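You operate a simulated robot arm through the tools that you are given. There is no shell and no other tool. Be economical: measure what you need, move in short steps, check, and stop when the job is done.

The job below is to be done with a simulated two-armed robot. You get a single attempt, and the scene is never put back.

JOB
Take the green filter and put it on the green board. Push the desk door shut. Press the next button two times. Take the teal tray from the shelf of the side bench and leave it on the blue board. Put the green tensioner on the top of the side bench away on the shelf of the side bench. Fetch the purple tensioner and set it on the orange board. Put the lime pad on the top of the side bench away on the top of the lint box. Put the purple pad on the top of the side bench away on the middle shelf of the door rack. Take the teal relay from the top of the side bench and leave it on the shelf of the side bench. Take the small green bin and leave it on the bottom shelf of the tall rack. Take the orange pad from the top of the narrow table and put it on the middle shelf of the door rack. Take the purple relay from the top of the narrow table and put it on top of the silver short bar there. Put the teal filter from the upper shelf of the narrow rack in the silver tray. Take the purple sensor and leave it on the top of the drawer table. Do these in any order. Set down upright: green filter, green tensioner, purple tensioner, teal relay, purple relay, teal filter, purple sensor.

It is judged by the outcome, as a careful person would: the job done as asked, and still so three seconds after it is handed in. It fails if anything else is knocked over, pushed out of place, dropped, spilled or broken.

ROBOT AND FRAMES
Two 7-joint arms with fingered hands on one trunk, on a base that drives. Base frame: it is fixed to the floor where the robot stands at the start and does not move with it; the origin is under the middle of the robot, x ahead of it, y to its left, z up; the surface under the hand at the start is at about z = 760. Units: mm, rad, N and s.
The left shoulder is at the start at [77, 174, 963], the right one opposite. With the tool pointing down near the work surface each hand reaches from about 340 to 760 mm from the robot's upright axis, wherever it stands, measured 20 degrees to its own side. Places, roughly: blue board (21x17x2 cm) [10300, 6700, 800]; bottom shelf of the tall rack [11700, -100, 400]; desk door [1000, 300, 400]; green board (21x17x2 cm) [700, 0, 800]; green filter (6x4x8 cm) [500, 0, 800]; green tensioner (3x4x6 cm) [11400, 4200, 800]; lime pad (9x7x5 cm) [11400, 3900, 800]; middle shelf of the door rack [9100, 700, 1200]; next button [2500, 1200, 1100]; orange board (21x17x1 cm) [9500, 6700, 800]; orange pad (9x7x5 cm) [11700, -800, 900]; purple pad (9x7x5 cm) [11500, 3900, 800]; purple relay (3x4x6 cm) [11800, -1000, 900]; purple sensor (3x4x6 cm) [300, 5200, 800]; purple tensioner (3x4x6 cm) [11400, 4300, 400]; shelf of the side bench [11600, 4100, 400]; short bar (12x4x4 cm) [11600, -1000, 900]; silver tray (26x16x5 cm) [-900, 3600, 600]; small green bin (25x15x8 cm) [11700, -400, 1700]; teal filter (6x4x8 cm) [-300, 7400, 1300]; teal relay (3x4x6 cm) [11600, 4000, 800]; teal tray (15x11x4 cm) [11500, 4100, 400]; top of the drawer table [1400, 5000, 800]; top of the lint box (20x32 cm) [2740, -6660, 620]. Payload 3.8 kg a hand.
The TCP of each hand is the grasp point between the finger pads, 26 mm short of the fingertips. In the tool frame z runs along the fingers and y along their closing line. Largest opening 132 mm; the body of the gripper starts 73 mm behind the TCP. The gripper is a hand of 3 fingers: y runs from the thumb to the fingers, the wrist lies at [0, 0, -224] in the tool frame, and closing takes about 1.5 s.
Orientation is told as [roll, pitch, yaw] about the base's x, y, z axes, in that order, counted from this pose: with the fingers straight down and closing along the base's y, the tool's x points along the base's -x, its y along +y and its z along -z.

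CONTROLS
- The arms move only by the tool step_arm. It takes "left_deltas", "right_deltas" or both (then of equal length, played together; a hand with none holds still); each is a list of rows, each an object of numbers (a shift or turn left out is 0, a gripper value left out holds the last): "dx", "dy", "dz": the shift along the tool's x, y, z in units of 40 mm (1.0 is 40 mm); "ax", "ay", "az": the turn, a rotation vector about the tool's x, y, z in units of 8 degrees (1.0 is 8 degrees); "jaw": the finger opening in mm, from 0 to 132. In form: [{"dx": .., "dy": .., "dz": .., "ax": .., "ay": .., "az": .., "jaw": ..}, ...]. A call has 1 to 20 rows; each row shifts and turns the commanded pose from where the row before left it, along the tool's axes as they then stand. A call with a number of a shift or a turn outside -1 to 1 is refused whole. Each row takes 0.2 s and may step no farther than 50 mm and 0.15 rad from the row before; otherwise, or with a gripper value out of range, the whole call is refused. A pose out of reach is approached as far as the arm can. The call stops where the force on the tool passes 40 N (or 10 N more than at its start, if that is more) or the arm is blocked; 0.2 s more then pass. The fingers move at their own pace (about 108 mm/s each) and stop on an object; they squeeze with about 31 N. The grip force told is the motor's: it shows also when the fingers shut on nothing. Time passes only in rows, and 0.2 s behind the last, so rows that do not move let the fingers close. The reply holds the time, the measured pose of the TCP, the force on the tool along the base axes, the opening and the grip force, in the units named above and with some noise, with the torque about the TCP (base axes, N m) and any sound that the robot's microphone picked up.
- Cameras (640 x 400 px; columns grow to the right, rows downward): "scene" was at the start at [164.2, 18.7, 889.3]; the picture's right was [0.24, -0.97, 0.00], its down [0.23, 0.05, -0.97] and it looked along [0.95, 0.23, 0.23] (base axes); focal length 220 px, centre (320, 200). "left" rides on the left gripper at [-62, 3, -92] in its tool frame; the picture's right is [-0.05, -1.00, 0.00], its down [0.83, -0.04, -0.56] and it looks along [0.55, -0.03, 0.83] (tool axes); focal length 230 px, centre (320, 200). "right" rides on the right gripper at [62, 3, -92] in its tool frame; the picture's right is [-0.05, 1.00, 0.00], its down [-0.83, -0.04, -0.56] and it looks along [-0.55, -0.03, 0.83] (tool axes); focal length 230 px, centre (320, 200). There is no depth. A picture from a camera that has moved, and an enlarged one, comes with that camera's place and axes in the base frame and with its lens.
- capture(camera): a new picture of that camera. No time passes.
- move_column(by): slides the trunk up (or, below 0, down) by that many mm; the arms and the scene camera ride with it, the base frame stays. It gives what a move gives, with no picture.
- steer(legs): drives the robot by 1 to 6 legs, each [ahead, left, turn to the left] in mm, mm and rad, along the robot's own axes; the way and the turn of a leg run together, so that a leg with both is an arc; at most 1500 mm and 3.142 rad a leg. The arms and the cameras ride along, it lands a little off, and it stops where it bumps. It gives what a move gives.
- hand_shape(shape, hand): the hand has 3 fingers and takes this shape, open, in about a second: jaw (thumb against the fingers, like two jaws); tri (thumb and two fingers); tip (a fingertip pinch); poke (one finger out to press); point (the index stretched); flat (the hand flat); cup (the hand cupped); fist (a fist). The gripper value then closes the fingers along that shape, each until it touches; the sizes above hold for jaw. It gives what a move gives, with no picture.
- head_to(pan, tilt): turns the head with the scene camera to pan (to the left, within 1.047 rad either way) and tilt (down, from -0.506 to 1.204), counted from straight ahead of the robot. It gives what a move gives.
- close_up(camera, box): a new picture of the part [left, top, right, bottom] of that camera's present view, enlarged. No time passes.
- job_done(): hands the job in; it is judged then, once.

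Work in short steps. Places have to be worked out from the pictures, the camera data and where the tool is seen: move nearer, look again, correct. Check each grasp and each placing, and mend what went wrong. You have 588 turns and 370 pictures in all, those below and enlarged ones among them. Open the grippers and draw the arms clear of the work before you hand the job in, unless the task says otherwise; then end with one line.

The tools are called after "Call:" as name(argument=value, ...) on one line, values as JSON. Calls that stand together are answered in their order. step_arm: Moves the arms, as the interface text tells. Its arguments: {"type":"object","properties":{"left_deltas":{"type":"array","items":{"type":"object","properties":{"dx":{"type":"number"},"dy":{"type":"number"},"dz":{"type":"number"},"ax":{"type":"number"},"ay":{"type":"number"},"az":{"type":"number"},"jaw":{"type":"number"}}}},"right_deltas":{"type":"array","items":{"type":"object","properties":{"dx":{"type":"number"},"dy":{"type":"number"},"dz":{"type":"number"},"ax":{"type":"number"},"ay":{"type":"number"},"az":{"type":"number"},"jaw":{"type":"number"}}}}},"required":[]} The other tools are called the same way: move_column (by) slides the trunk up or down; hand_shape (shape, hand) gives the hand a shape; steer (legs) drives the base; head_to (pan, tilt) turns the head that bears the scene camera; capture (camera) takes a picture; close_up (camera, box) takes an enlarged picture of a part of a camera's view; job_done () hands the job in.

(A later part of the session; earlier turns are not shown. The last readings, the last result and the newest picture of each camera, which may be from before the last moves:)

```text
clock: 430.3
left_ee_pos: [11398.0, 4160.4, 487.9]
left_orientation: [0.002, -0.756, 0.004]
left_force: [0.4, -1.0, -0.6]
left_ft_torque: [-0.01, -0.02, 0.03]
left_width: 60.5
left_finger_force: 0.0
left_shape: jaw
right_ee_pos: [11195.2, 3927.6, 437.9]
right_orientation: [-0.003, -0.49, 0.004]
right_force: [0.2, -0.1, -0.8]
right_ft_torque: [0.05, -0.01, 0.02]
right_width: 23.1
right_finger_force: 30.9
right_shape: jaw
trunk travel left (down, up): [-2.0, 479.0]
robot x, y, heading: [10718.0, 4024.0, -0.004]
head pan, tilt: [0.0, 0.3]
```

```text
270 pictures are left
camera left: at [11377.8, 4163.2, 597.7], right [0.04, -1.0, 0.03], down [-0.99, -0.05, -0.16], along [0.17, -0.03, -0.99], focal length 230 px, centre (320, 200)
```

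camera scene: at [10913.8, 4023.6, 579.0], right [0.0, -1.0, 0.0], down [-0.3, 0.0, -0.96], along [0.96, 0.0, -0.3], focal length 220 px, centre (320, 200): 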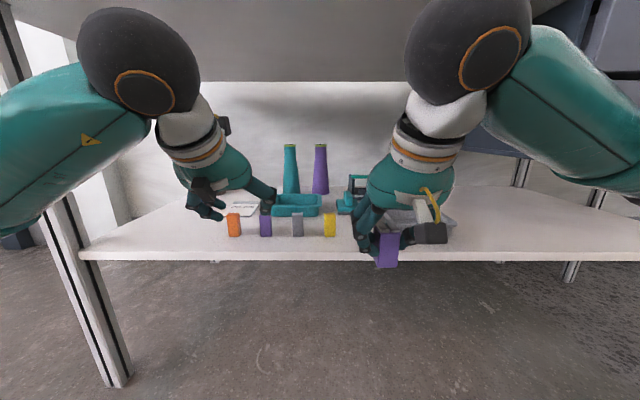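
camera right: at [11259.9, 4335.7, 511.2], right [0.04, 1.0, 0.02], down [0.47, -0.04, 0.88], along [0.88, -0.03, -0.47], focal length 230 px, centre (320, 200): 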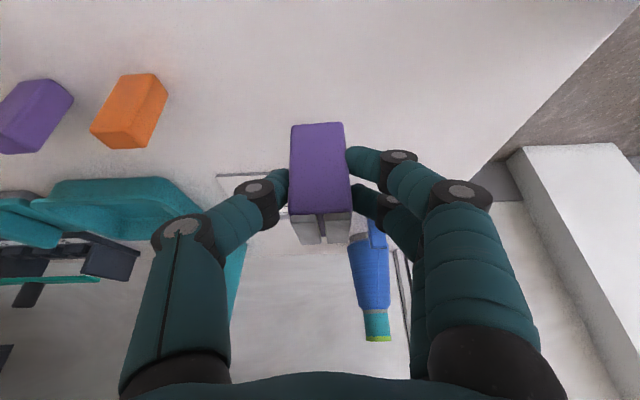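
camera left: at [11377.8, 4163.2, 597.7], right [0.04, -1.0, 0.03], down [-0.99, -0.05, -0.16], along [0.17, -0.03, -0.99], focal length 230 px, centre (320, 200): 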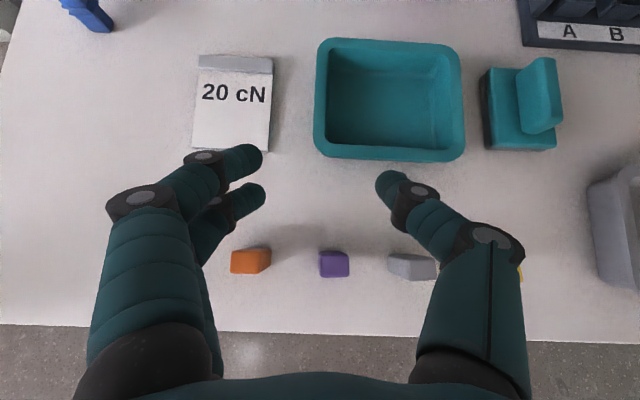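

Clear view: left wall of the tray at y≈4160, centre x≈11500. Narrow the jaw to 40, go forward and partly down.

Call:
step_arm(left_deltas=[{"dx": -0.62, "dz": 0.58, "jaw": 42}, {"dx": -0.62, "dz": 0.58}, {"dx": -0.62, "dz": 0.58}, {"dx": 0.4, "dz": 0.43}, {"dx": 0.4, "dz": 0.43}, {}])

Call:
capture(camera="left")

Call:
capture(camera="scene")

```text
clock: 431.7
left_ee_pos: [11498.3, 4159.3, 441.6]
left_orientation: [0.001, -0.755, 0.006]
left_force: [-0.6, 0.1, 0.2]
left_ft_torque: [0.01, 0.01, 0.0]
left_width: 42.3
left_finger_force: 0.1
left_shape: jaw
right_ee_pos: [11195.8, 3927.3, 438.7]
right_orientation: [-0.004, -0.491, 0.004]
right_force: [0.3, 0.6, -0.9]
right_ft_torque: [-0.01, 0.01, 0.02]
right_width: 23.1
right_finger_force: 31.0
right_shape: jaw
trunk travel left (down, up): [-2.0, 479.0]
robot x, y, heading: [10720.9, 4022.2, 0.004]
head pan, tilt: [0.0, 0.3]
```

```text
269 pictures are left
camera left: at [11478.3, 4162.7, 551.7], right [0.04, -1.0, 0.03], down [-0.99, -0.05, -0.16], along [0.17, -0.03, -0.99], focal length 230 px, centre (320, 200)
```

left: 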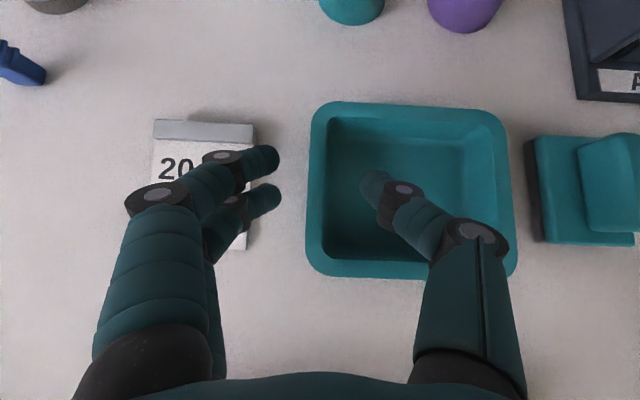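

```text
268 pictures are left
camera scene: at [10913.9, 4023.6, 579.0], right [0.0, -1.0, 0.0], down [-0.3, 0.0, -0.96], along [0.96, 0.0, -0.3], focal length 220 px, centre (320, 200)
```

scene: 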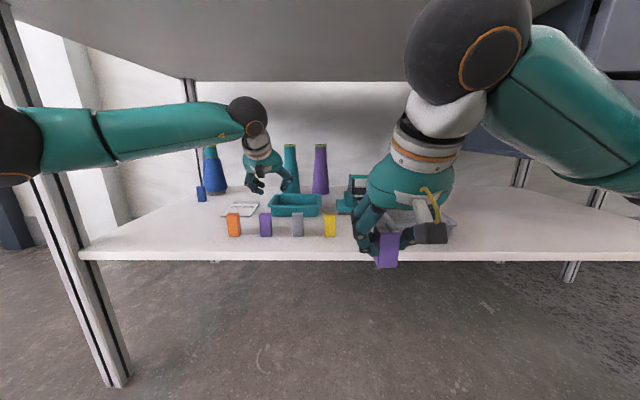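

Thumb is inside, fingers outside the left wall. Lower 40 mm and close.

Call:
step_arm(left_deltas=[{"dx": 0.35, "dz": 0.37}, {"dx": 0.35, "dz": 0.37}, {"jaw": 20}, {}, {"jaw": 2}, {}, {}, {}])

Call:
capture(camera="left")

```text
clock: 433.5
left_ee_pos: [11497.4, 4159.3, 401.8]
left_orientation: [0.001, -0.754, 0.005]
left_force: [-0.5, 0.5, 0.1]
left_ft_torque: [0.09, -0.03, 0.02]
left_width: 3.6
left_finger_force: 31.2
left_shape: jaw
right_ee_pos: [11194.0, 3927.2, 438.2]
right_orientation: [-0.005, -0.491, 0.004]
right_force: [0.5, 0.5, 0.2]
right_ft_torque: [-0.01, 0.01, 0.0]
right_width: 23.1
right_finger_force: 30.6
right_shape: jaw
trunk travel left (down, up): [-2.0, 479.0]
robot x, y, heading: [10717.6, 4024.8, 0.001]
head pan, tilt: [0.0, 0.3]
```

```text
267 pictures are left
camera left: at [11478.1, 4162.4, 512.0], right [0.04, -1.0, 0.03], down [-0.99, -0.05, -0.16], along [0.17, -0.03, -0.99], focal length 230 px, centre (320, 200)
```

left: 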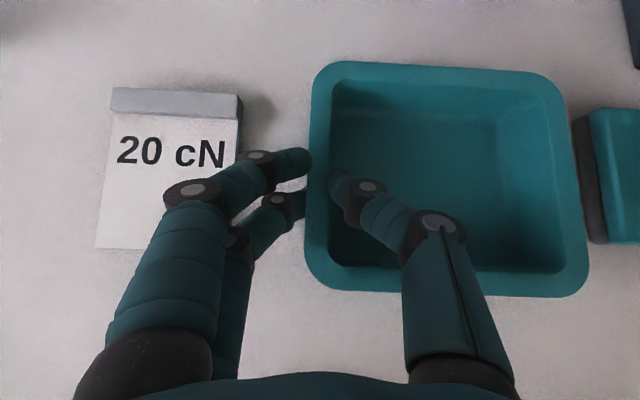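

Wall pinched (31 N). Lift 30 mm and check droop.

Call:
step_arm(left_deltas=[{"dx": -0.26, "dz": -0.27}, {"dx": -0.26, "dz": -0.27}, {}])

Call:
close_up(camera="scene", box=[210, 130, 390, 250])

```text
clock: 434.3
left_ee_pos: [11500.1, 4158.1, 431.4]
left_orientation: [0.002, -0.754, 0.003]
left_force: [0.3, 0.4, -0.8]
left_ft_torque: [0.06, 0.04, 0.02]
left_width: 3.2
left_finger_force: 31.0
left_shape: jaw
right_ee_pos: [11195.4, 3928.0, 439.0]
right_orientation: [-0.003, -0.491, 0.003]
right_force: [0.4, 0.5, -1.8]
right_ft_torque: [-0.02, 0.0, 0.02]
right_width: 23.3
right_finger_force: 30.9
right_shape: jaw
trunk travel left (down, up): [-2.0, 479.0]
robot x, y, heading: [10719.2, 4023.4, 0.006]
head pan, tilt: [0.0, 0.3]
```

```text
3.33 times, centred on (300, 190) of scene
camera zoom: at [10913.9, 4023.6, 579.0], right [0.0, -1.0, 0.0], down [-0.3, 0.0, -0.96], along [0.96, 0.0, -0.3], focal length 735 px, centre (387, 233)
```

zoom: 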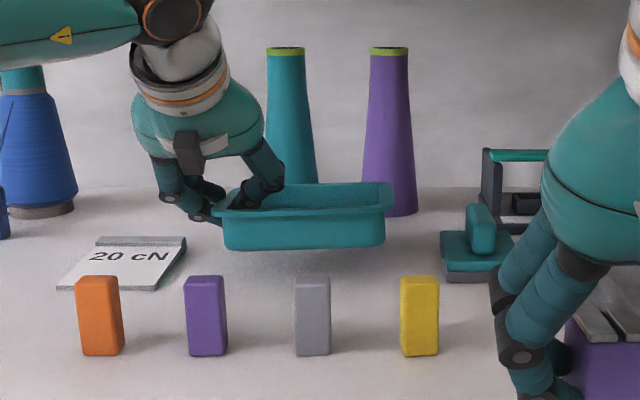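

The tray hangs level. Lift 65 mm more, then back out.

Call:
step_arm(left_deltas=[{"dx": -0.56, "dz": -0.59}, {"dx": -0.56, "dz": -0.59}, {}])

Call:
close_up(camera="scene", box=[150, 90, 390, 250])

```text
clock: 435.1
left_ee_pos: [11501.0, 4159.5, 497.2]
left_orientation: [0.002, -0.754, 0.006]
left_force: [0.3, 0.0, -1.8]
left_ft_torque: [0.08, 0.05, 0.01]
left_width: 3.2
left_finger_force: 31.2
left_shape: jaw
right_ee_pos: [11196.1, 3928.1, 438.8]
right_orientation: [-0.004, -0.489, 0.004]
right_force: [0.6, 0.9, -1.0]
right_ft_torque: [0.0, -0.03, 0.0]
right_width: 23.2
right_finger_force: 31.0
right_shape: jaw
trunk travel left (down, up): [-2.0, 479.0]
robot x, y, heading: [10720.0, 4024.6, 0.004]
head pan, tilt: [0.0, 0.3]
```

```text
2.50 times, centred on (270, 170) of scene
camera zoom: at [10913.9, 4023.6, 579.0], right [0.0, -1.0, 0.0], down [-0.3, 0.0, -0.96], along [0.96, 0.0, -0.3], focal length 551 px, centre (445, 275)
```

zoom: 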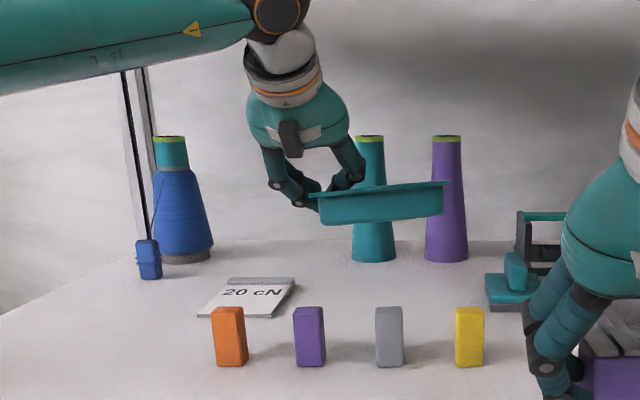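

Drive back out of the bench.

Call:
steer(legs=[[-450, 0, 0]])

Call:
capture(camera="scene")

```text
clock: 437.8
left_ee_pos: [11043.7, 4156.2, 498.3]
left_orientation: [0.002, -0.753, 0.001]
left_force: [0.5, -0.7, -1.3]
left_ft_torque: [0.07, 0.03, 0.01]
left_width: 3.3
left_finger_force: 31.2
left_shape: jaw
right_ee_pos: [10738.2, 3925.8, 439.0]
right_orientation: [-0.003, -0.491, 0.001]
right_force: [-0.2, -0.7, -1.3]
right_ft_torque: [0.01, -0.02, 0.02]
right_width: 23.0
right_finger_force: 31.0
right_shape: jaw
trunk travel left (down, up): [-2.0, 479.0]
robot x, y, heading: [10258.8, 4022.5, 0.002]
head pan, tilt: [0.0, 0.3]
```

```text
264 pictures are left
camera scene: at [10457.0, 4022.1, 579.0], right [0.0, -1.0, 0.0], down [-0.3, 0.0, -0.96], along [0.96, 0.0, -0.3], focal length 220 px, centre (320, 200)
```

scene: 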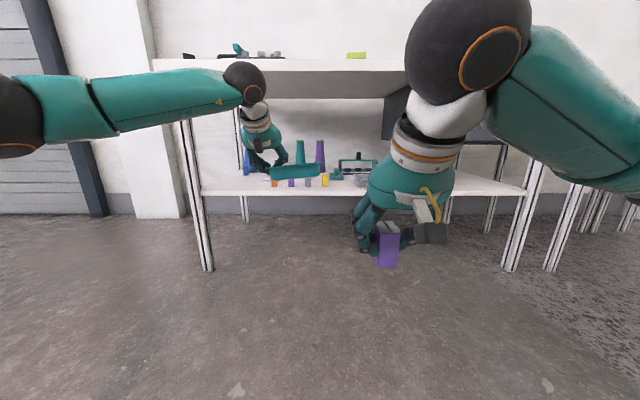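

Turn left toward the board table, raise the column, and approach.

Call:
steer(legs=[[-150, 0, 0], [0, 0, 1.57], [1000, 0, 0]])

Call:
move_column(by=420)

Call:
head_to(pan=0, tilt=0.4)

Call:
capture(camera="scene")

```text
clock: 447.8
left_ee_pos: [9985.5, 5808.7, 497.7]
left_orientation: [0.003, -0.753, 1.57]
left_force: [-0.1, 0.3, -0.6]
left_ft_torque: [-0.03, 0.07, 0.0]
left_width: 2.9
left_finger_force: 31.3
left_shape: jaw
right_ee_pos: [10215.4, 5503.0, 438.0]
right_orientation: [-0.004, -0.491, 1.567]
right_force: [-0.5, -0.1, -0.9]
right_ft_torque: [-0.02, 0.0, -0.03]
right_width: 23.1
right_finger_force: 31.4
right_shape: jaw
trunk travel left (down, up): [-2.0, 479.0]
robot x, y, heading: [10114.5, 5023.0, 1.568]
head pan, tilt: [0.0, 0.3]
```

```text
refused: 420 is not a number from -400 to 400
```

```text
clock: 448.5
left_ee_pos: [9985.8, 5808.1, 496.5]
left_orientation: [0.002, -0.752, 1.567]
left_force: [0.8, -0.5, -1.1]
left_ft_torque: [0.0, 0.09, 0.04]
left_width: 3.2
left_finger_force: 30.7
left_shape: jaw
right_ee_pos: [10214.6, 5502.9, 439.1]
right_orientation: [-0.002, -0.492, 1.568]
right_force: [0.0, -0.4, -1.1]
right_ft_torque: [-0.02, 0.0, 0.02]
right_width: 23.0
right_finger_force: 31.6
right_shape: jaw
trunk travel left (down, up): [-2.0, 479.0]
robot x, y, heading: [10115.8, 5024.1, 1.568]
head pan, tilt: [0.0, 0.4]
```

```text
263 pictures are left
camera scene: at [10116.5, 5219.4, 569.8], right [1.0, 0.0, 0.0], down [0.0, -0.39, -0.92], along [0.0, 0.92, -0.39], focal length 220 px, centre (320, 200)
```

scene: 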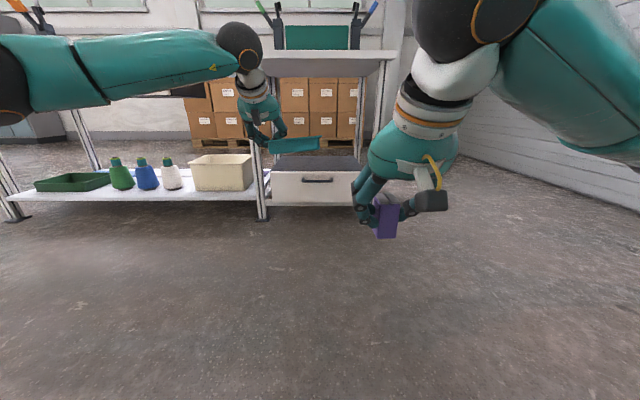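

Call:
move_column(by=400)

Call:
capture(camera="scene")

Call:
capture(camera="right")

```text
clock: 452.3
left_ee_pos: [9985.7, 5808.5, 896.3]
left_orientation: [0.002, -0.753, 1.566]
left_force: [0.6, -0.2, -1.9]
left_ft_torque: [0.03, 0.08, 0.0]
left_width: 2.9
left_finger_force: 30.9
left_shape: jaw
right_ee_pos: [10214.7, 5502.5, 838.4]
right_orientation: [-0.005, -0.488, 1.566]
right_force: [-0.1, 0.3, -0.5]
right_ft_torque: [-0.05, -0.03, 0.01]
right_width: 23.3
right_finger_force: 31.4
right_shape: jaw
trunk travel left (down, up): [-402.0, 79.0]
robot x, y, heading: [10117.0, 5026.1, 1.571]
head pan, tilt: [0.0, 0.4]
```

```text
262 pictures are left
camera scene: at [10116.5, 5217.1, 969.7], right [1.0, 0.0, 0.0], down [0.0, -0.39, -0.92], along [0.0, 0.92, -0.39], focal length 220 px, centre (320, 200)
```

scene: 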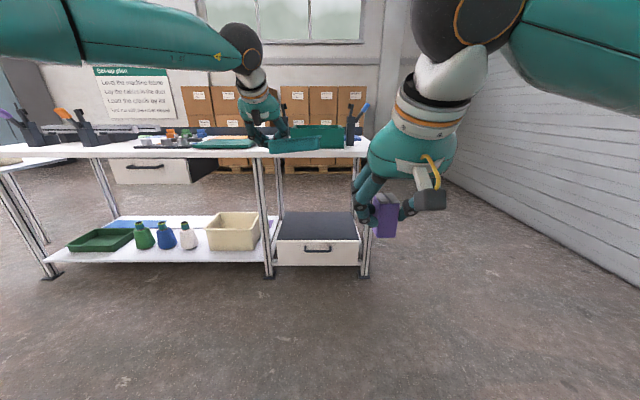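

```text
261 pictures are left
camera right: at [10210.9, 5404.0, 891.7], right [-1.0, 0.05, 0.02], down [0.04, 0.47, 0.88], along [0.04, 0.88, -0.47], focal length 230 px, centre (320, 200)
```

right: 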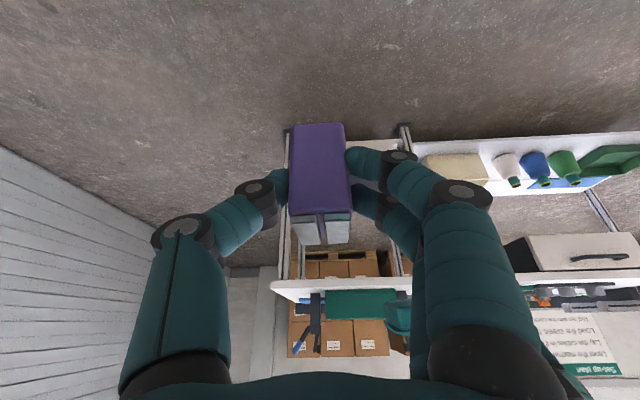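

Call:
move_column(by=75)

Call:
close_up(camera="scene", box=[0, 90, 400, 190])

Call:
close_up(camera="scene", box=[260, 90, 380, 190])

```text
clock: 453.4
left_ee_pos: [9985.7, 5808.8, 969.3]
left_orientation: [0.003, -0.752, 1.566]
left_force: [-0.1, -1.1, -1.5]
left_ft_torque: [0.02, 0.07, 0.01]
left_width: 3.0
left_finger_force: 30.4
left_shape: jaw
right_ee_pos: [10214.2, 5502.5, 912.2]
right_orientation: [-0.003, -0.488, 1.567]
right_force: [0.3, 0.2, -1.5]
right_ft_torque: [-0.04, -0.02, 0.02]
right_width: 23.3
right_finger_force: 31.9
right_shape: jaw
trunk travel left (down, up): [-477.0, 4.0]
robot x, y, heading: [10114.3, 5027.3, 1.566]
head pan, tilt: [0.0, 0.4]
```

```text
1.60 times, centred on (200, 140) of scene
camera zoom: at [10116.6, 5226.6, 1071.7], right [1.0, 0.0, 0.0], down [0.0, -0.39, -0.92], along [0.0, 0.92, -0.39], focal length 353 px, centre (512, 296)
```

zoom: 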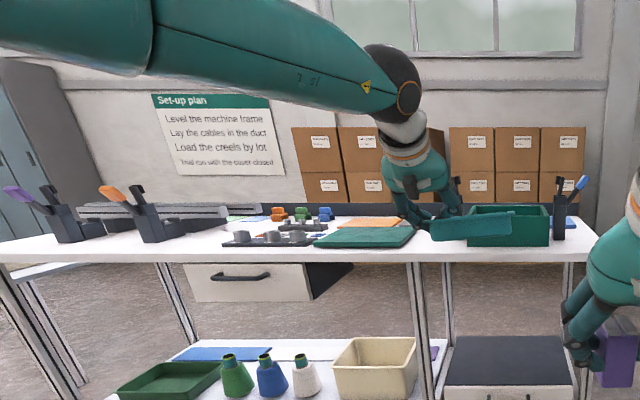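

```text
4.00 times, centred on (320, 140) of scene
camera zoom: at [10116.6, 5226.6, 1071.7], right [1.0, 0.0, 0.0], down [0.0, -0.39, -0.92], along [0.0, 0.92, -0.39], focal length 882 px, centre (320, 440)
```

zoom: 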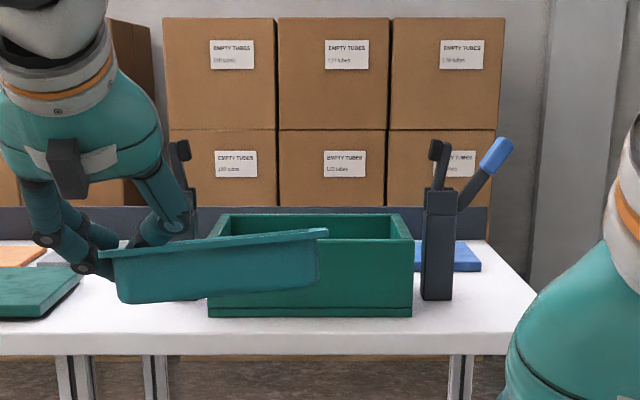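

The blue board lies at the back right behind a clamp stand, so I'll reach it from the table's east end. I drive around there.

Call:
steer(legs=[[0, -1200, 0], [1450, 0, 0], [0, 0, 1.57]])

Call:
head_to(pan=0, tilt=0.45)

Call:
capture(camera="scene")

```text
clock: 474.8
left_ee_pos: [10538.2, 6311.4, 973.0]
left_orientation: [0.003, -0.754, -3.124]
left_force: [0.4, -0.3, -1.7]
left_ft_torque: [-0.09, 0.01, 0.0]
left_width: 2.7
left_finger_force: 30.7
left_shape: jaw
right_ee_pos: [10840.2, 6547.7, 913.7]
right_orientation: [-0.005, -0.492, -3.121]
right_force: [0.0, -0.1, -0.3]
right_ft_torque: [0.0, -0.02, 0.03]
right_width: 23.1
right_finger_force: 30.7
right_shape: jaw
trunk travel left (down, up): [-477.0, 4.0]
robot x, y, heading: [11319.0, 6456.1, -3.119]
head pan, tilt: [0.0, 0.4]
```

```text
clock: 475.4
left_ee_pos: [10537.9, 6311.2, 971.9]
left_orientation: [0.002, -0.753, -3.121]
left_force: [0.0, 0.0, -1.1]
left_ft_torque: [-0.08, 0.01, 0.0]
left_width: 3.1
left_finger_force: 31.0
left_shape: jaw
right_ee_pos: [10839.7, 6547.8, 914.3]
right_orientation: [-0.004, -0.49, -3.122]
right_force: [0.0, -0.2, -1.0]
right_ft_torque: [-0.01, 0.0, 0.0]
right_width: 23.3
right_finger_force: 31.1
right_shape: jaw
trunk travel left (down, up): [-477.0, 4.0]
robot x, y, heading: [11320.8, 6456.3, -3.123]
head pan, tilt: [0.0, 0.45]
```

```text
258 pictures are left
camera scene: at [11119.1, 6454.5, 1067.4], right [-0.02, 1.0, 0.0], down [0.44, 0.01, -0.9], along [-0.9, -0.02, -0.44], focal length 220 px, centre (320, 200)
```

scene: 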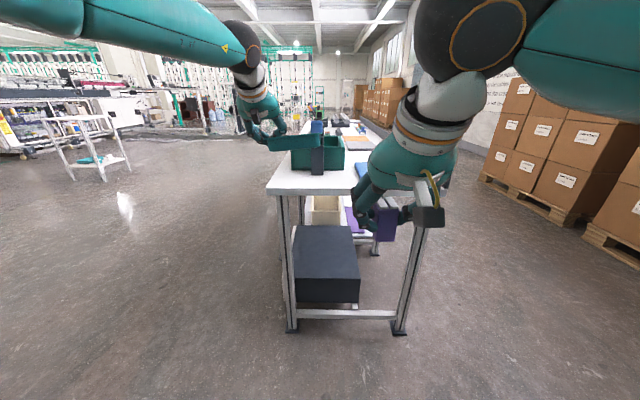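

I shift north 270 mm so the left hand lines up with the blue board, and look with the left camera.

Call:
steer(legs=[[0, -270, -0.02]])

Call:
capture(camera="left")

Call:
capture(camera="scene")

```text
clock: 478.4
left_ee_pos: [10533.6, 6595.3, 972.7]
left_orientation: [0.0, -0.756, 3.137]
left_force: [1.0, -0.6, -1.7]
left_ft_torque: [-0.1, -0.01, 0.03]
left_width: 3.1
left_finger_force: 31.3
left_shape: jaw
right_ee_pos: [10839.6, 6824.1, 913.3]
right_orientation: [-0.003, -0.491, 3.138]
right_force: [-0.3, -0.4, -1.2]
right_ft_torque: [0.0, -0.02, -0.01]
right_width: 23.2
right_finger_force: 31.0
right_shape: jaw
trunk travel left (down, up): [-477.0, 4.0]
robot x, y, heading: [11317.8, 6725.8, 3.14]
head pan, tilt: [0.0, 0.45]
```

```text
257 pictures are left
camera left: at [10550.3, 6592.0, 1081.7], right [-0.04, 1.0, 0.03], down [0.99, 0.04, -0.16], along [-0.16, 0.03, -0.99], focal length 230 px, centre (320, 200)
```

left: 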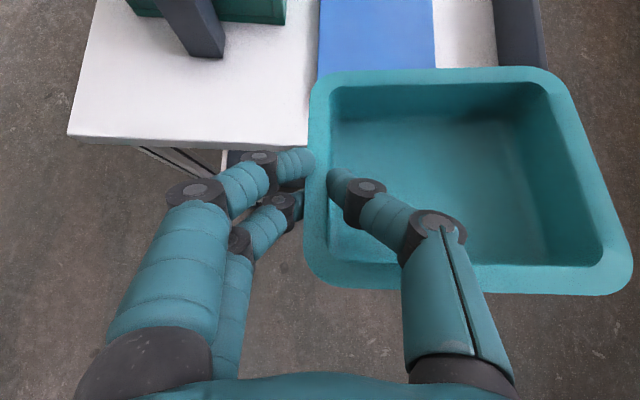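

```text
256 pictures are left
camera scene: at [11117.0, 6725.1, 1067.4], right [0.0, 1.0, 0.0], down [0.44, 0.0, -0.9], along [-0.9, 0.0, -0.44], focal length 220 px, centre (320, 200)
```

scene: 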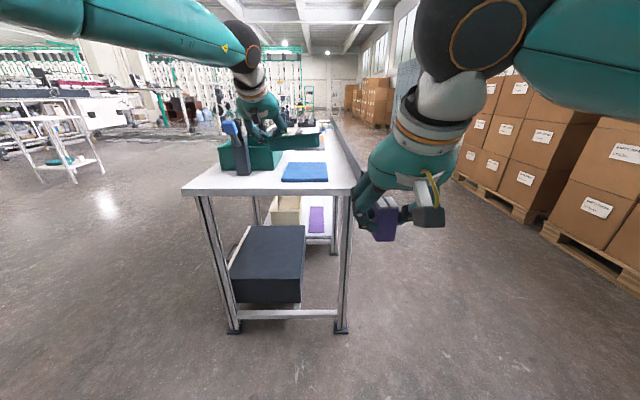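

Blue board centre ≈(10322, 6670), top z≈800. The tray's centre is ~60 mm north of the TCP. I drive 198 mm in and 15 mm right, then lower with the column.

Call:
steer(legs=[[198, -15, 0]])

Call:
move_column(by=-100)

Call:
capture(camera="left")

Call:
capture(camera="scene")

```text
clock: 479.9
left_ee_pos: [10336.7, 6613.8, 972.9]
left_orientation: [0.003, -0.754, 3.134]
left_force: [0.0, -0.4, -2.2]
left_ft_torque: [-0.09, -0.05, 0.01]
left_width: 3.1
left_finger_force: 31.1
left_shape: jaw
right_ee_pos: [10643.8, 6842.0, 913.7]
right_orientation: [-0.003, -0.492, 3.134]
right_force: [0.2, -0.3, -1.2]
right_ft_torque: [0.03, -0.02, 0.01]
right_width: 23.1
right_finger_force: 31.0
right_shape: jaw
trunk travel left (down, up): [-477.0, 4.0]
robot x, y, heading: [11121.0, 6740.7, 3.134]
head pan, tilt: [0.0, 0.45]
```

```text
clock: 481.3
left_ee_pos: [10337.0, 6614.1, 874.1]
left_orientation: [0.002, -0.756, 3.135]
left_force: [0.6, -0.5, -1.3]
left_ft_torque: [-0.07, -0.03, -0.04]
left_width: 3.1
left_finger_force: 31.1
left_shape: jaw
right_ee_pos: [10644.6, 6843.2, 813.3]
right_orientation: [-0.005, -0.492, 3.135]
right_force: [-0.1, 0.5, -0.4]
right_ft_torque: [-0.01, -0.02, -0.01]
right_width: 23.2
right_finger_force: 31.7
right_shape: jaw
trunk travel left (down, up): [-377.0, 104.0]
robot x, y, heading: [11119.9, 6735.5, 3.135]
head pan, tilt: [0.0, 0.45]
```

```text
255 pictures are left
camera left: at [10353.6, 6610.6, 983.0], right [-0.03, 1.0, 0.03], down [0.99, 0.04, -0.17], along [-0.17, 0.03, -0.99], focal length 230 px, centre (320, 200)
```

left: 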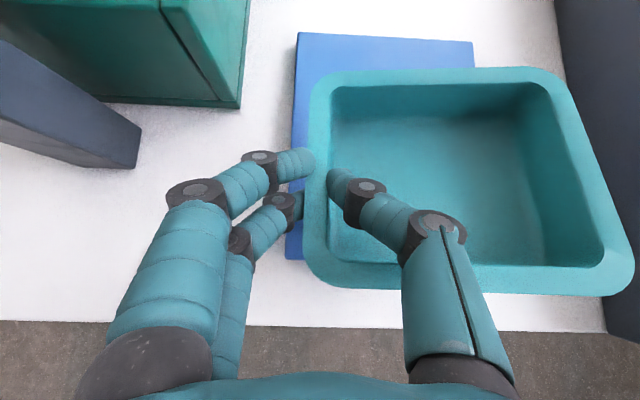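

```text
254 pictures are left
camera scene: at [10933.9, 6741.6, 935.4], right [0.01, 1.0, 0.0], down [0.44, 0.0, -0.9], along [-0.9, 0.01, -0.44], focal length 220 px, centre (320, 200)
```

scene: 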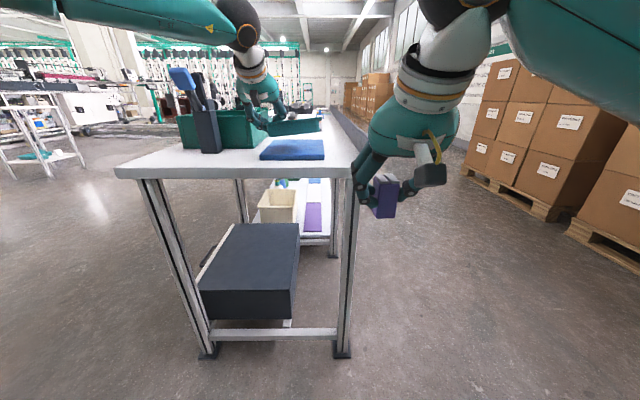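

Board centre from close range: ≈(10265, 6673), so 58 mm further. Drive that and lower 30.

Call:
steer(legs=[[58, 0, 0]])

Call:
move_column(by=-30)

Call:
capture(camera="left")

```text
clock: 482.2
left_ee_pos: [10280.5, 6615.9, 871.3]
left_orientation: [0.003, -0.754, 3.133]
left_force: [-0.3, -0.1, -1.7]
left_ft_torque: [-0.07, -0.01, 0.03]
left_width: 2.8
left_finger_force: 30.8
left_shape: jaw
right_ee_pos: [10586.9, 6843.6, 813.0]
right_orientation: [-0.004, -0.49, 3.133]
right_force: [-1.0, 0.6, -0.9]
right_ft_torque: [-0.01, -0.05, 0.03]
right_width: 23.0
right_finger_force: 30.6
right_shape: jaw
trunk travel left (down, up): [-377.0, 104.0]
robot x, y, heading: [11066.8, 6741.6, 3.135]
head pan, tilt: [0.0, 0.45]
```

```text
clock: 483.0
left_ee_pos: [10280.2, 6615.2, 843.2]
left_orientation: [0.0, -0.754, 3.133]
left_force: [-0.4, 1.2, 2.3]
left_ft_torque: [-0.05, 0.17, -0.01]
left_width: 3.2
left_finger_force: 31.1
left_shape: jaw
right_ee_pos: [10588.6, 6843.3, 782.9]
right_orientation: [-0.005, -0.49, 3.133]
right_force: [-0.6, -0.6, -0.8]
right_ft_torque: [0.0, -0.02, 0.02]
right_width: 23.2
right_finger_force: 31.1
right_shape: jaw
trunk travel left (down, up): [-347.0, 134.0]
robot x, y, heading: [11062.4, 6741.7, 3.126]
head pan, tilt: [0.0, 0.45]
```

```text
253 pictures are left
camera left: at [10296.8, 6612.1, 952.0], right [-0.03, 1.0, 0.03], down [0.99, 0.04, -0.16], along [-0.16, 0.03, -0.99], focal length 230 px, centre (320, 200)
```

left: 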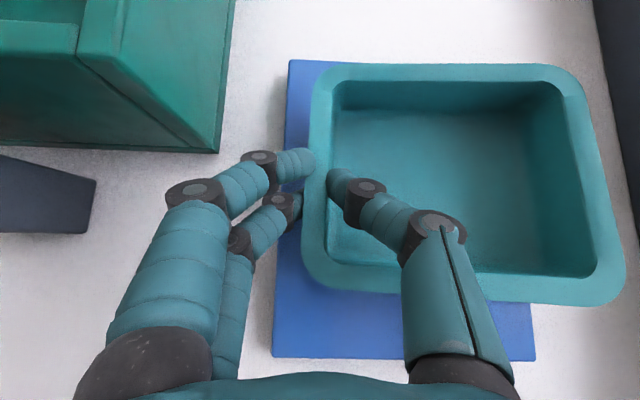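

Nearly touching. I lift 5 mm, shift 8 mm south to centre it, and lower until contact.

Call:
step_arm(left_deltas=[{"dx": -0.09, "dz": -0.09}, {"dy": 0.2}, {"dx": 0.09, "dz": 0.09}, {"dx": 0.07, "dz": 0.07}, {"dx": 0.07, "dz": 0.07}, {}])

Call:
close_up(camera="scene", box=[170, 60, 370, 190])

```text
clock: 484.4
left_ee_pos: [10280.0, 6606.6, 838.3]
left_orientation: [0.002, -0.762, 3.135]
left_force: [1.4, -2.2, 14.6]
left_ft_torque: [-0.05, 0.52, 0.08]
left_width: 3.4
left_finger_force: 30.9
left_shape: jaw
right_ee_pos: [10589.7, 6842.6, 784.3]
right_orientation: [-0.004, -0.491, 3.133]
right_force: [1.2, 0.4, -1.4]
right_ft_torque: [0.01, 0.0, 0.02]
right_width: 23.1
right_finger_force: 30.4
right_shape: jaw
trunk travel left (down, up): [-347.0, 134.0]
robot x, y, heading: [11062.4, 6740.6, 3.134]
head pan, tilt: [0.0, 0.45]
```

```text
3.08 times, centred on (270, 125) of scene
camera zoom: at [10882.6, 6742.2, 903.1], right [0.01, 1.0, 0.0], down [0.43, 0.0, -0.9], along [-0.9, 0.01, -0.43], focal length 678 px, centre (474, 431)
```

zoom: 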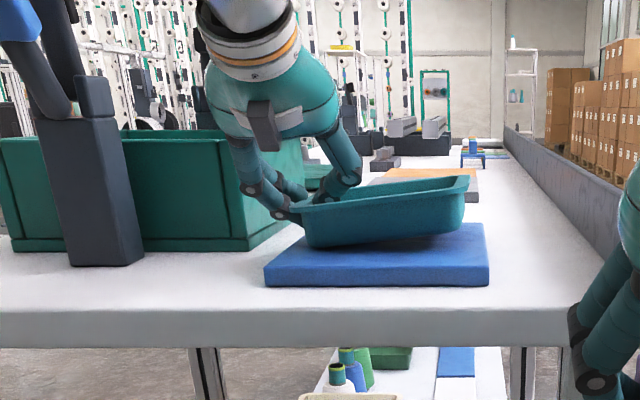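

Tray is tilted (north side ~10° high). I raise 4 mm and roll the hand about the forward axis to level it.

Call:
step_arm(left_deltas=[{"dx": -0.1, "dz": -0.1}, {"ax": -0.4, "az": 0.38}, {"ax": -0.4, "az": 0.38}, {}])

Call:
close_up(camera="scene", box=[170, 60, 370, 190])

```text
clock: 485.4
left_ee_pos: [10282.5, 6606.7, 839.3]
left_orientation: [0.213, -0.742, 2.988]
left_force: [0.1, 1.8, 3.1]
left_ft_torque: [0.13, 0.33, -0.14]
left_width: 3.9
left_finger_force: 30.8
left_shape: jaw
right_ee_pos: [10587.7, 6843.7, 783.5]
right_orientation: [-0.003, -0.49, 3.131]
right_force: [0.0, -0.2, -1.2]
right_ft_torque: [0.0, -0.07, 0.02]
right_width: 23.5
right_finger_force: 30.8
right_shape: jaw
trunk travel left (down, up): [-347.0, 134.0]
robot x, y, heading: [11062.6, 6740.8, 3.132]
head pan, tilt: [0.0, 0.45]
```

```text
3.08 times, centred on (270, 125) of scene
camera zoom: at [10881.7, 6742.3, 902.7], right [0.01, 1.0, 0.0], down [0.43, 0.0, -0.9], along [-0.9, 0.01, -0.43], focal length 678 px, centre (474, 431)
```

zoom: 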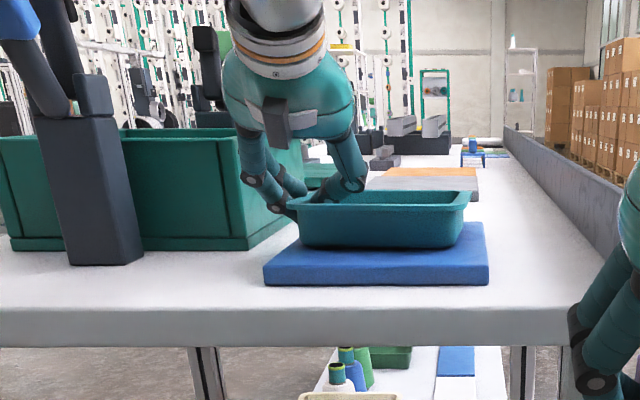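

Level and resting on the blue board. Release.

Call:
step_arm(left_deltas=[{"jaw": 15}, {"jaw": 30}, {}, {}, {}])

Call:
close_up(camera="scene", box=[170, 60, 370, 190])

Call:
capture(camera="left")

```text
clock: 486.6
left_ee_pos: [10281.2, 6606.8, 838.8]
left_orientation: [0.211, -0.741, 2.989]
left_force: [0.5, -0.6, 0.1]
left_ft_torque: [0.0, 0.01, 0.0]
left_width: 29.5
left_finger_force: 0.0
left_shape: jaw
right_ee_pos: [10587.8, 6842.7, 783.4]
right_orientation: [-0.003, -0.491, 3.134]
right_force: [-0.4, -0.5, -1.7]
right_ft_torque: [-0.02, -0.01, 0.0]
right_width: 23.3
right_finger_force: 31.4
right_shape: jaw
trunk travel left (down, up): [-347.0, 134.0]
robot x, y, heading: [11062.0, 6739.6, 3.133]
head pan, tilt: [0.0, 0.45]
```

```text
3.08 times, centred on (270, 125) of scene
camera zoom: at [10881.4, 6742.2, 902.7], right [0.01, 1.0, 0.0], down [0.44, 0.0, -0.9], along [-0.9, 0.01, -0.44], focal length 678 px, centre (474, 431)
```

zoom: 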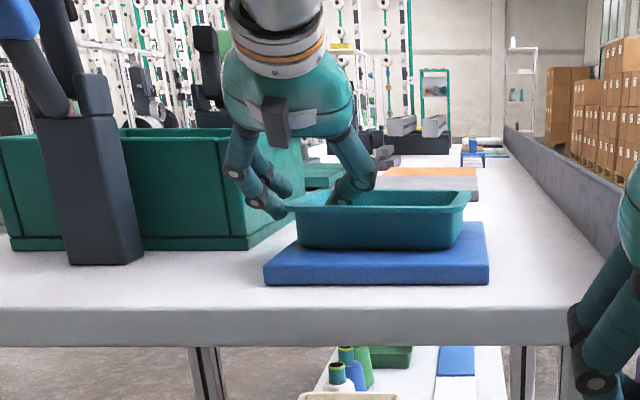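

```text
249 pictures are left
camera left: at [10297.3, 6620.5, 947.9], right [-0.03, 0.99, -0.12], down [0.99, 0.01, -0.17], along [-0.17, -0.12, -0.98], focal length 230 px, centre (320, 200)
```

left: 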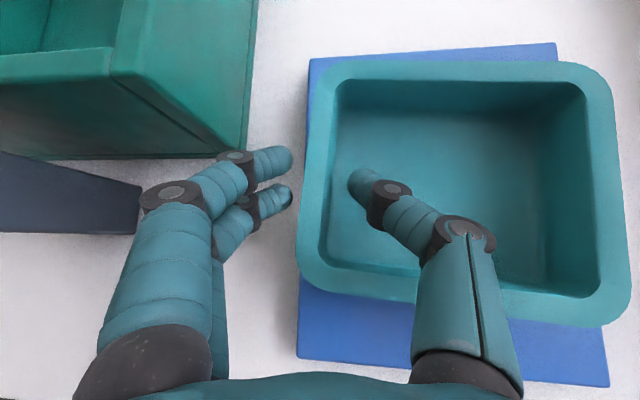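

Tray rests flat on the blue board. Raise straight up with the column, then back off.

Call:
move_column(by=120)

Call:
steer(legs=[[-500, 0, 0]])

Call:
capture(camera="scene")

```text
clock: 488.1
left_ee_pos: [10281.2, 6605.9, 957.9]
left_orientation: [0.211, -0.74, 2.988]
left_force: [-0.2, 0.3, -0.6]
left_ft_torque: [-0.01, 0.0, -0.02]
left_width: 29.3
left_finger_force: 0.1
left_shape: jaw
right_ee_pos: [10588.0, 6843.1, 902.0]
right_orientation: [-0.003, -0.487, 3.132]
right_force: [0.4, 0.6, -1.7]
right_ft_torque: [0.01, 0.01, -0.03]
right_width: 23.2
right_finger_force: 31.0
right_shape: jaw
trunk travel left (down, up): [-467.0, 14.0]
robot x, y, heading: [11063.5, 6741.6, 3.131]
head pan, tilt: [0.0, 0.45]
```

```text
clock: 491.0
left_ee_pos: [10781.8, 6603.5, 960.6]
left_orientation: [0.214, -0.741, 2.987]
left_force: [0.5, -0.6, -0.4]
left_ft_torque: [-0.02, 0.0, 0.0]
left_width: 29.5
left_finger_force: 0.1
left_shape: jaw
right_ee_pos: [11090.6, 6839.0, 904.3]
right_orientation: [-0.004, -0.489, 3.132]
right_force: [0.2, -0.5, -1.2]
right_ft_torque: [0.03, -0.02, 0.03]
right_width: 23.2
right_finger_force: 30.7
right_shape: jaw
trunk travel left (down, up): [-467.0, 14.0]
robot x, y, heading: [11563.6, 6734.3, 3.13]
head pan, tilt: [0.0, 0.45]
```

```text
248 pictures are left
camera scene: at [11365.8, 6738.0, 1053.3], right [0.01, 1.0, 0.0], down [0.44, 0.0, -0.9], along [-0.9, 0.01, -0.44], focal length 220 px, centre (320, 200)
```

scene: 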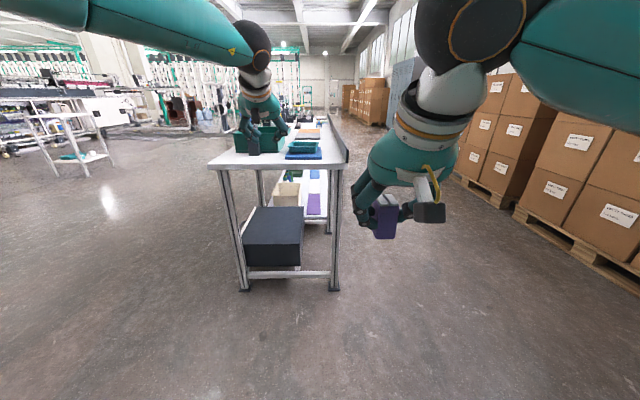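

Next, the tensioner to the orange board, from the table's front (south). First straighten the left hand, then drive round.

Call:
step_arm(left_deltas=[{"ax": 0.4, "az": -0.38}, {"ax": 0.4, "az": -0.38}, {"ay": 0.9}, {"ay": 0.9}, {"ay": 0.9}, {"ay": 0.9}, {"ay": 0.9}, {"ay": 0.9, "jaw": 132}, {"dx": 0.9}, {"dx": 0.9}, {"dx": 0.9}, {"dx": 0.9}, {}])

Call:
steer(legs=[[0, 1180, 0], [0, 0, -1.56], [0, 1000, 0], [0, 1000, 0]])

Call:
capture(camera="scene")

```text
clock: 493.8
left_ee_pos: [11055.5, 6583.7, 939.0]
left_orientation: [0.002, 0.002, 3.133]
left_force: [-0.2, -0.5, -0.3]
left_ft_torque: [-0.03, 0.01, 0.02]
left_width: 131.9
left_finger_force: 0.1
left_shape: jaw
left hand out of reach, approached as far as the arm can: row 4, 5, 6, 7, 8
right_ee_pos: [11088.7, 6839.0, 902.5]
right_orientation: [-0.003, -0.488, 3.131]
right_force: [0.1, -0.6, -1.3]
right_ft_torque: [0.01, -0.02, -0.02]
right_width: 22.9
right_finger_force: 30.9
right_shape: jaw
trunk travel left (down, up): [-467.0, 14.0]
robot x, y, heading: [11566.5, 6737.8, 3.13]
head pan, tilt: [0.0, 0.45]
```

```text
clock: 508.3
left_ee_pos: [11397.7, 6080.4, 938.8]
left_orientation: [-0.004, 0.0, 1.542]
left_force: [-0.5, -0.1, -0.1]
left_ft_torque: [0.03, 0.01, 0.0]
left_width: 132.0
left_finger_force: 0.2
left_shape: jaw
right_ee_pos: [11642.7, 6039.5, 906.7]
right_orientation: [0.004, -0.49, 1.556]
right_force: [0.1, 0.1, -0.6]
right_ft_torque: [0.03, -0.02, 0.02]
right_width: 23.0
right_finger_force: 31.1
right_shape: jaw
trunk travel left (down, up): [-467.0, 14.0]
robot x, y, heading: [11542.5, 5565.7, 1.54]
head pan, tilt: [0.0, 0.45]
stopped in leg 2: the robot was blocked; the commanded pose is now the measured one
```

```text
247 pictures are left
camera scene: at [11546.8, 5766.7, 1053.5], right [1.0, -0.03, 0.0], down [-0.01, -0.44, -0.9], along [0.03, 0.9, -0.44], focal length 220 px, centre (320, 200)
```

scene: 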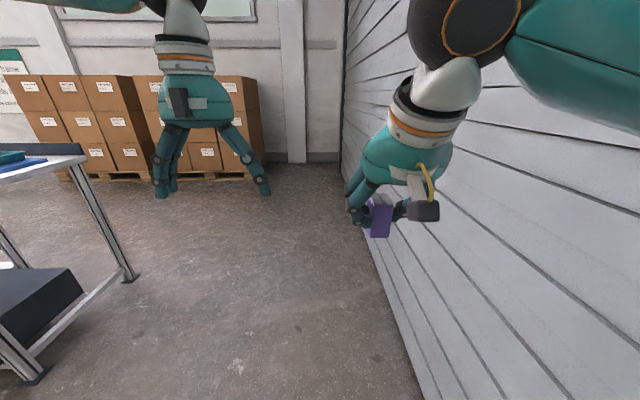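

My right elbow just touched the roller wall. I move away left (−x) to in front of the orange board.

Call:
steer(legs=[[0, 1000, 0.015], [0, 1000, 0.015]])

Call:
capture(camera="scene")

```text
clock: 526.2
left_ee_pos: [9360.4, 6071.9, 939.1]
left_orientation: [0.002, -0.001, 1.599]
left_force: [-0.2, -0.2, 0.1]
left_ft_torque: [0.01, -0.02, -0.03]
left_width: 131.9
left_finger_force: 0.1
left_shape: jaw
right_ee_pos: [9611.2, 6046.3, 904.8]
right_orientation: [0.002, -0.491, 1.606]
right_force: [-1.0, 0.2, -1.8]
right_ft_torque: [-0.03, -0.02, -0.02]
right_width: 23.2
right_finger_force: 30.8
right_shape: jaw
trunk travel left (down, up): [-467.0, 14.0]
robot x, y, heading: [9532.0, 5573.2, 1.594]
head pan, tilt: [0.0, 0.45]
```

```text
246 pictures are left
camera scene: at [9528.5, 5767.2, 1053.3], right [1.0, 0.03, 0.0], down [0.01, -0.44, -0.9], along [-0.02, 0.9, -0.44], focal length 220 px, centre (320, 200)
```

scene: 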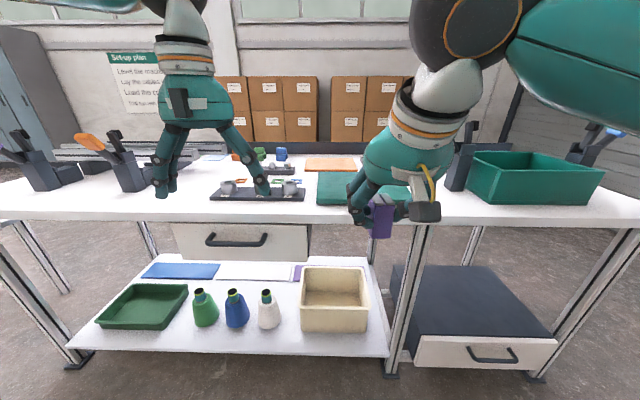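

Orange board centre ≈(9550, 6630), top ≈800. I drive 400 ahead and 55 left, then look with the right camera.

Call:
steer(legs=[[0, 60, -0.02], [400, 0, 0]])

Call:
capture(camera="right")

Call:
capture(camera="scene")

```text
clock: 529.5
left_ee_pos: [9307.0, 6477.5, 938.6]
left_orientation: [0.002, -0.001, 1.584]
left_force: [0.1, 0.6, -0.1]
left_ft_torque: [0.0, 0.0, 0.01]
left_width: 131.9
left_finger_force: 0.1
left_shape: jaw
right_ee_pos: [9556.9, 6446.3, 905.5]
right_orientation: [0.004, -0.493, 1.589]
right_force: [0.8, -0.5, -0.6]
right_ft_torque: [-0.04, -0.02, 0.03]
right_width: 23.1
right_finger_force: 30.9
right_shape: jaw
trunk travel left (down, up): [-467.0, 14.0]
robot x, y, heading: [9472.9, 5971.3, 1.577]
head pan, tilt: [0.0, 0.45]
```

```text
245 pictures are left
camera right: at [9555.6, 6348.6, 958.8], right [-1.0, 0.03, 0.03], down [0.04, 0.47, 0.88], along [0.01, 0.88, -0.47], focal length 230 px, centre (320, 200)
```

right: 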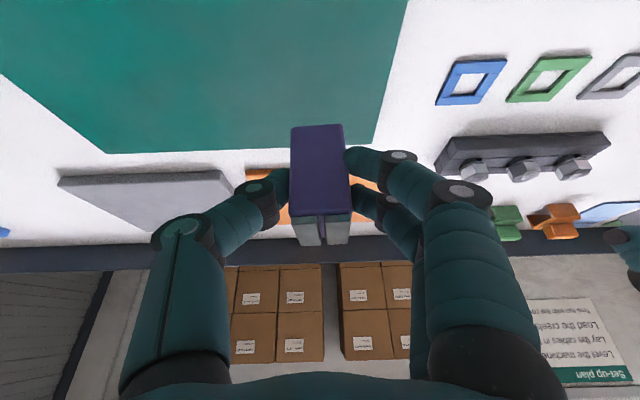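

```text
244 pictures are left
camera scene: at [9469.2, 6169.9, 1053.3], right [1.0, 0.01, 0.0], down [0.0, -0.44, -0.9], along [-0.01, 0.9, -0.44], focal length 220 px, centre (320, 200)
```

scene: 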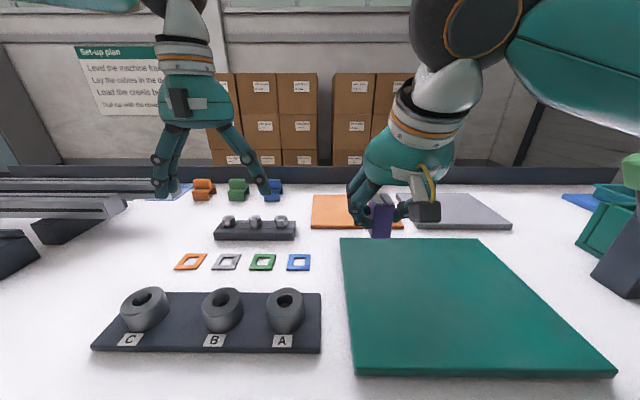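

Board spans x 9442–9652, y 6563–6735. Move the tensioner over its centre and down 50.

Call:
step_arm(right_deltas=[{"dx": -0.876, "dz": 0.47, "dy": 0.05}, {"dx": -0.876, "dz": 0.47, "dy": 0.05}, {"dx": -0.876, "dz": 0.47, "dy": 0.05}, {"dx": -0.876, "dz": 0.47, "dy": 0.05}, {"dx": -0.876, "dz": 0.47, "dy": 0.05}, {"dx": 0.3, "dz": 0.55}, {"dx": 0.3, "dz": 0.55}, {}])

Call:
close_up(camera="scene", box=[270, 120, 450, 260])

Call:
capture(camera="right")

```text
clock: 531.3
left_ee_pos: [9307.8, 6477.3, 938.2]
left_orientation: [0.002, 0.001, 1.582]
left_force: [-0.7, -0.7, -0.8]
left_ft_torque: [-0.02, 0.0, 0.04]
left_width: 131.8
left_finger_force: 0.1
left_shape: jaw
right_ee_pos: [9543.3, 6645.9, 854.3]
right_orientation: [0.003, -0.491, 1.59]
right_force: [0.6, 0.4, -0.8]
right_ft_torque: [0.03, -0.03, -0.03]
right_width: 23.4
right_finger_force: 32.0
right_shape: jaw
trunk travel left (down, up): [-467.0, 14.0]
robot x, y, heading: [9472.1, 5971.2, 1.583]
head pan, tilt: [0.0, 0.45]
```

```text
2.86 times, centred on (360, 190) of scene
camera zoom: at [9469.2, 6169.6, 1053.4], right [1.0, 0.01, 0.0], down [0.0, -0.44, -0.9], along [-0.01, 0.9, -0.44], focal length 630 px, centre (206, 229)
```

zoom: 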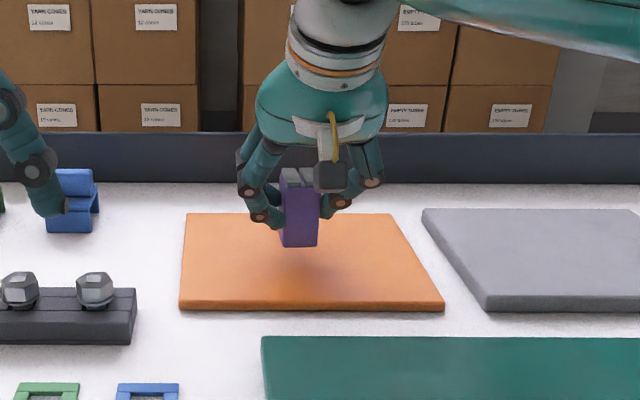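

```text
242 pictures are left
camera right: at [9542.3, 6547.8, 908.8], right [-1.0, 0.02, 0.03], down [0.04, 0.47, 0.88], along [0.01, 0.88, -0.47], focal length 230 px, centre (320, 200)
```

right: 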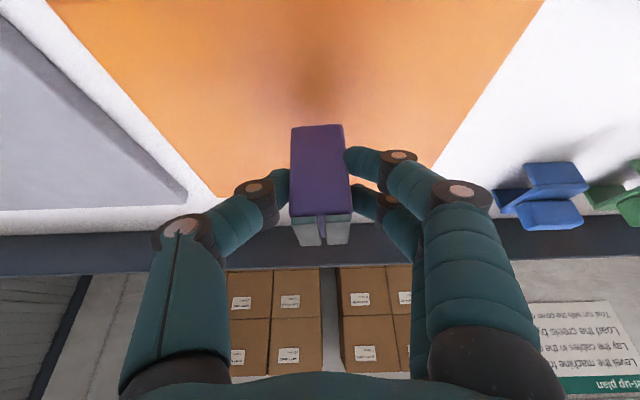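

Over the board and upright. Lower until contact.

Call:
step_arm(right_deltas=[{"dx": 0.1, "dz": 0.18}, {"dx": 0.05, "dz": 0.09}, {"dx": 0.05, "dz": 0.09}, {"dx": 0.05, "dz": 0.09}, {}])

```text
clock: 532.5
left_ee_pos: [9306.8, 6476.8, 938.4]
left_orientation: [0.003, 0.001, 1.581]
left_force: [-0.8, -0.3, 0.4]
left_ft_torque: [0.0, 0.03, 0.02]
left_width: 131.9
left_finger_force: 0.0
left_shape: jaw
right_ee_pos: [9539.9, 6646.4, 836.3]
right_orientation: [0.005, -0.495, 1.591]
right_force: [-0.8, -0.9, 5.7]
right_ft_torque: [0.02, 0.07, -0.03]
right_width: 23.2
right_finger_force: 30.9
right_shape: jaw
trunk travel left (down, up): [-467.0, 14.0]
robot x, y, heading: [9470.0, 5974.8, 1.581]
head pan, tilt: [0.0, 0.45]
```

Contact (5.7 N). Open the right hand and look.

Call:
step_arm(right_deltas=[{"jaw": 40}, {"jaw": 60}, {"jaw": 80}, {}, {}, {}])

Call:
close_up(camera="scene", box=[270, 120, 450, 260])

```text
clock: 533.9
left_ee_pos: [9305.7, 6477.2, 938.3]
left_orientation: [0.002, -0.001, 1.582]
left_force: [-0.3, 0.6, 0.3]
left_ft_torque: [0.02, -0.02, -0.01]
left_width: 131.7
left_finger_force: 0.1
left_shape: jaw
right_ee_pos: [9541.4, 6644.8, 833.4]
right_orientation: [0.002, -0.492, 1.591]
right_force: [0.1, 0.0, 0.3]
right_ft_torque: [-0.01, 0.0, -0.02]
right_width: 79.5
right_finger_force: 0.0
right_shape: jaw
trunk travel left (down, up): [-467.0, 14.0]
robot x, y, heading: [9471.8, 5968.7, 1.581]
head pan, tilt: [0.0, 0.45]
```

```text
2.86 times, centred on (360, 190) of scene
camera zoom: at [9469.2, 6169.6, 1053.3], right [1.0, 0.01, 0.0], down [0.0, -0.44, -0.9], along [-0.01, 0.9, -0.44], focal length 630 px, centre (206, 229)
```

zoom: 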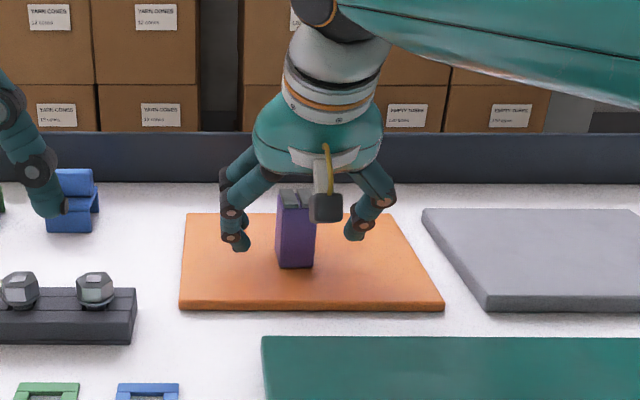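

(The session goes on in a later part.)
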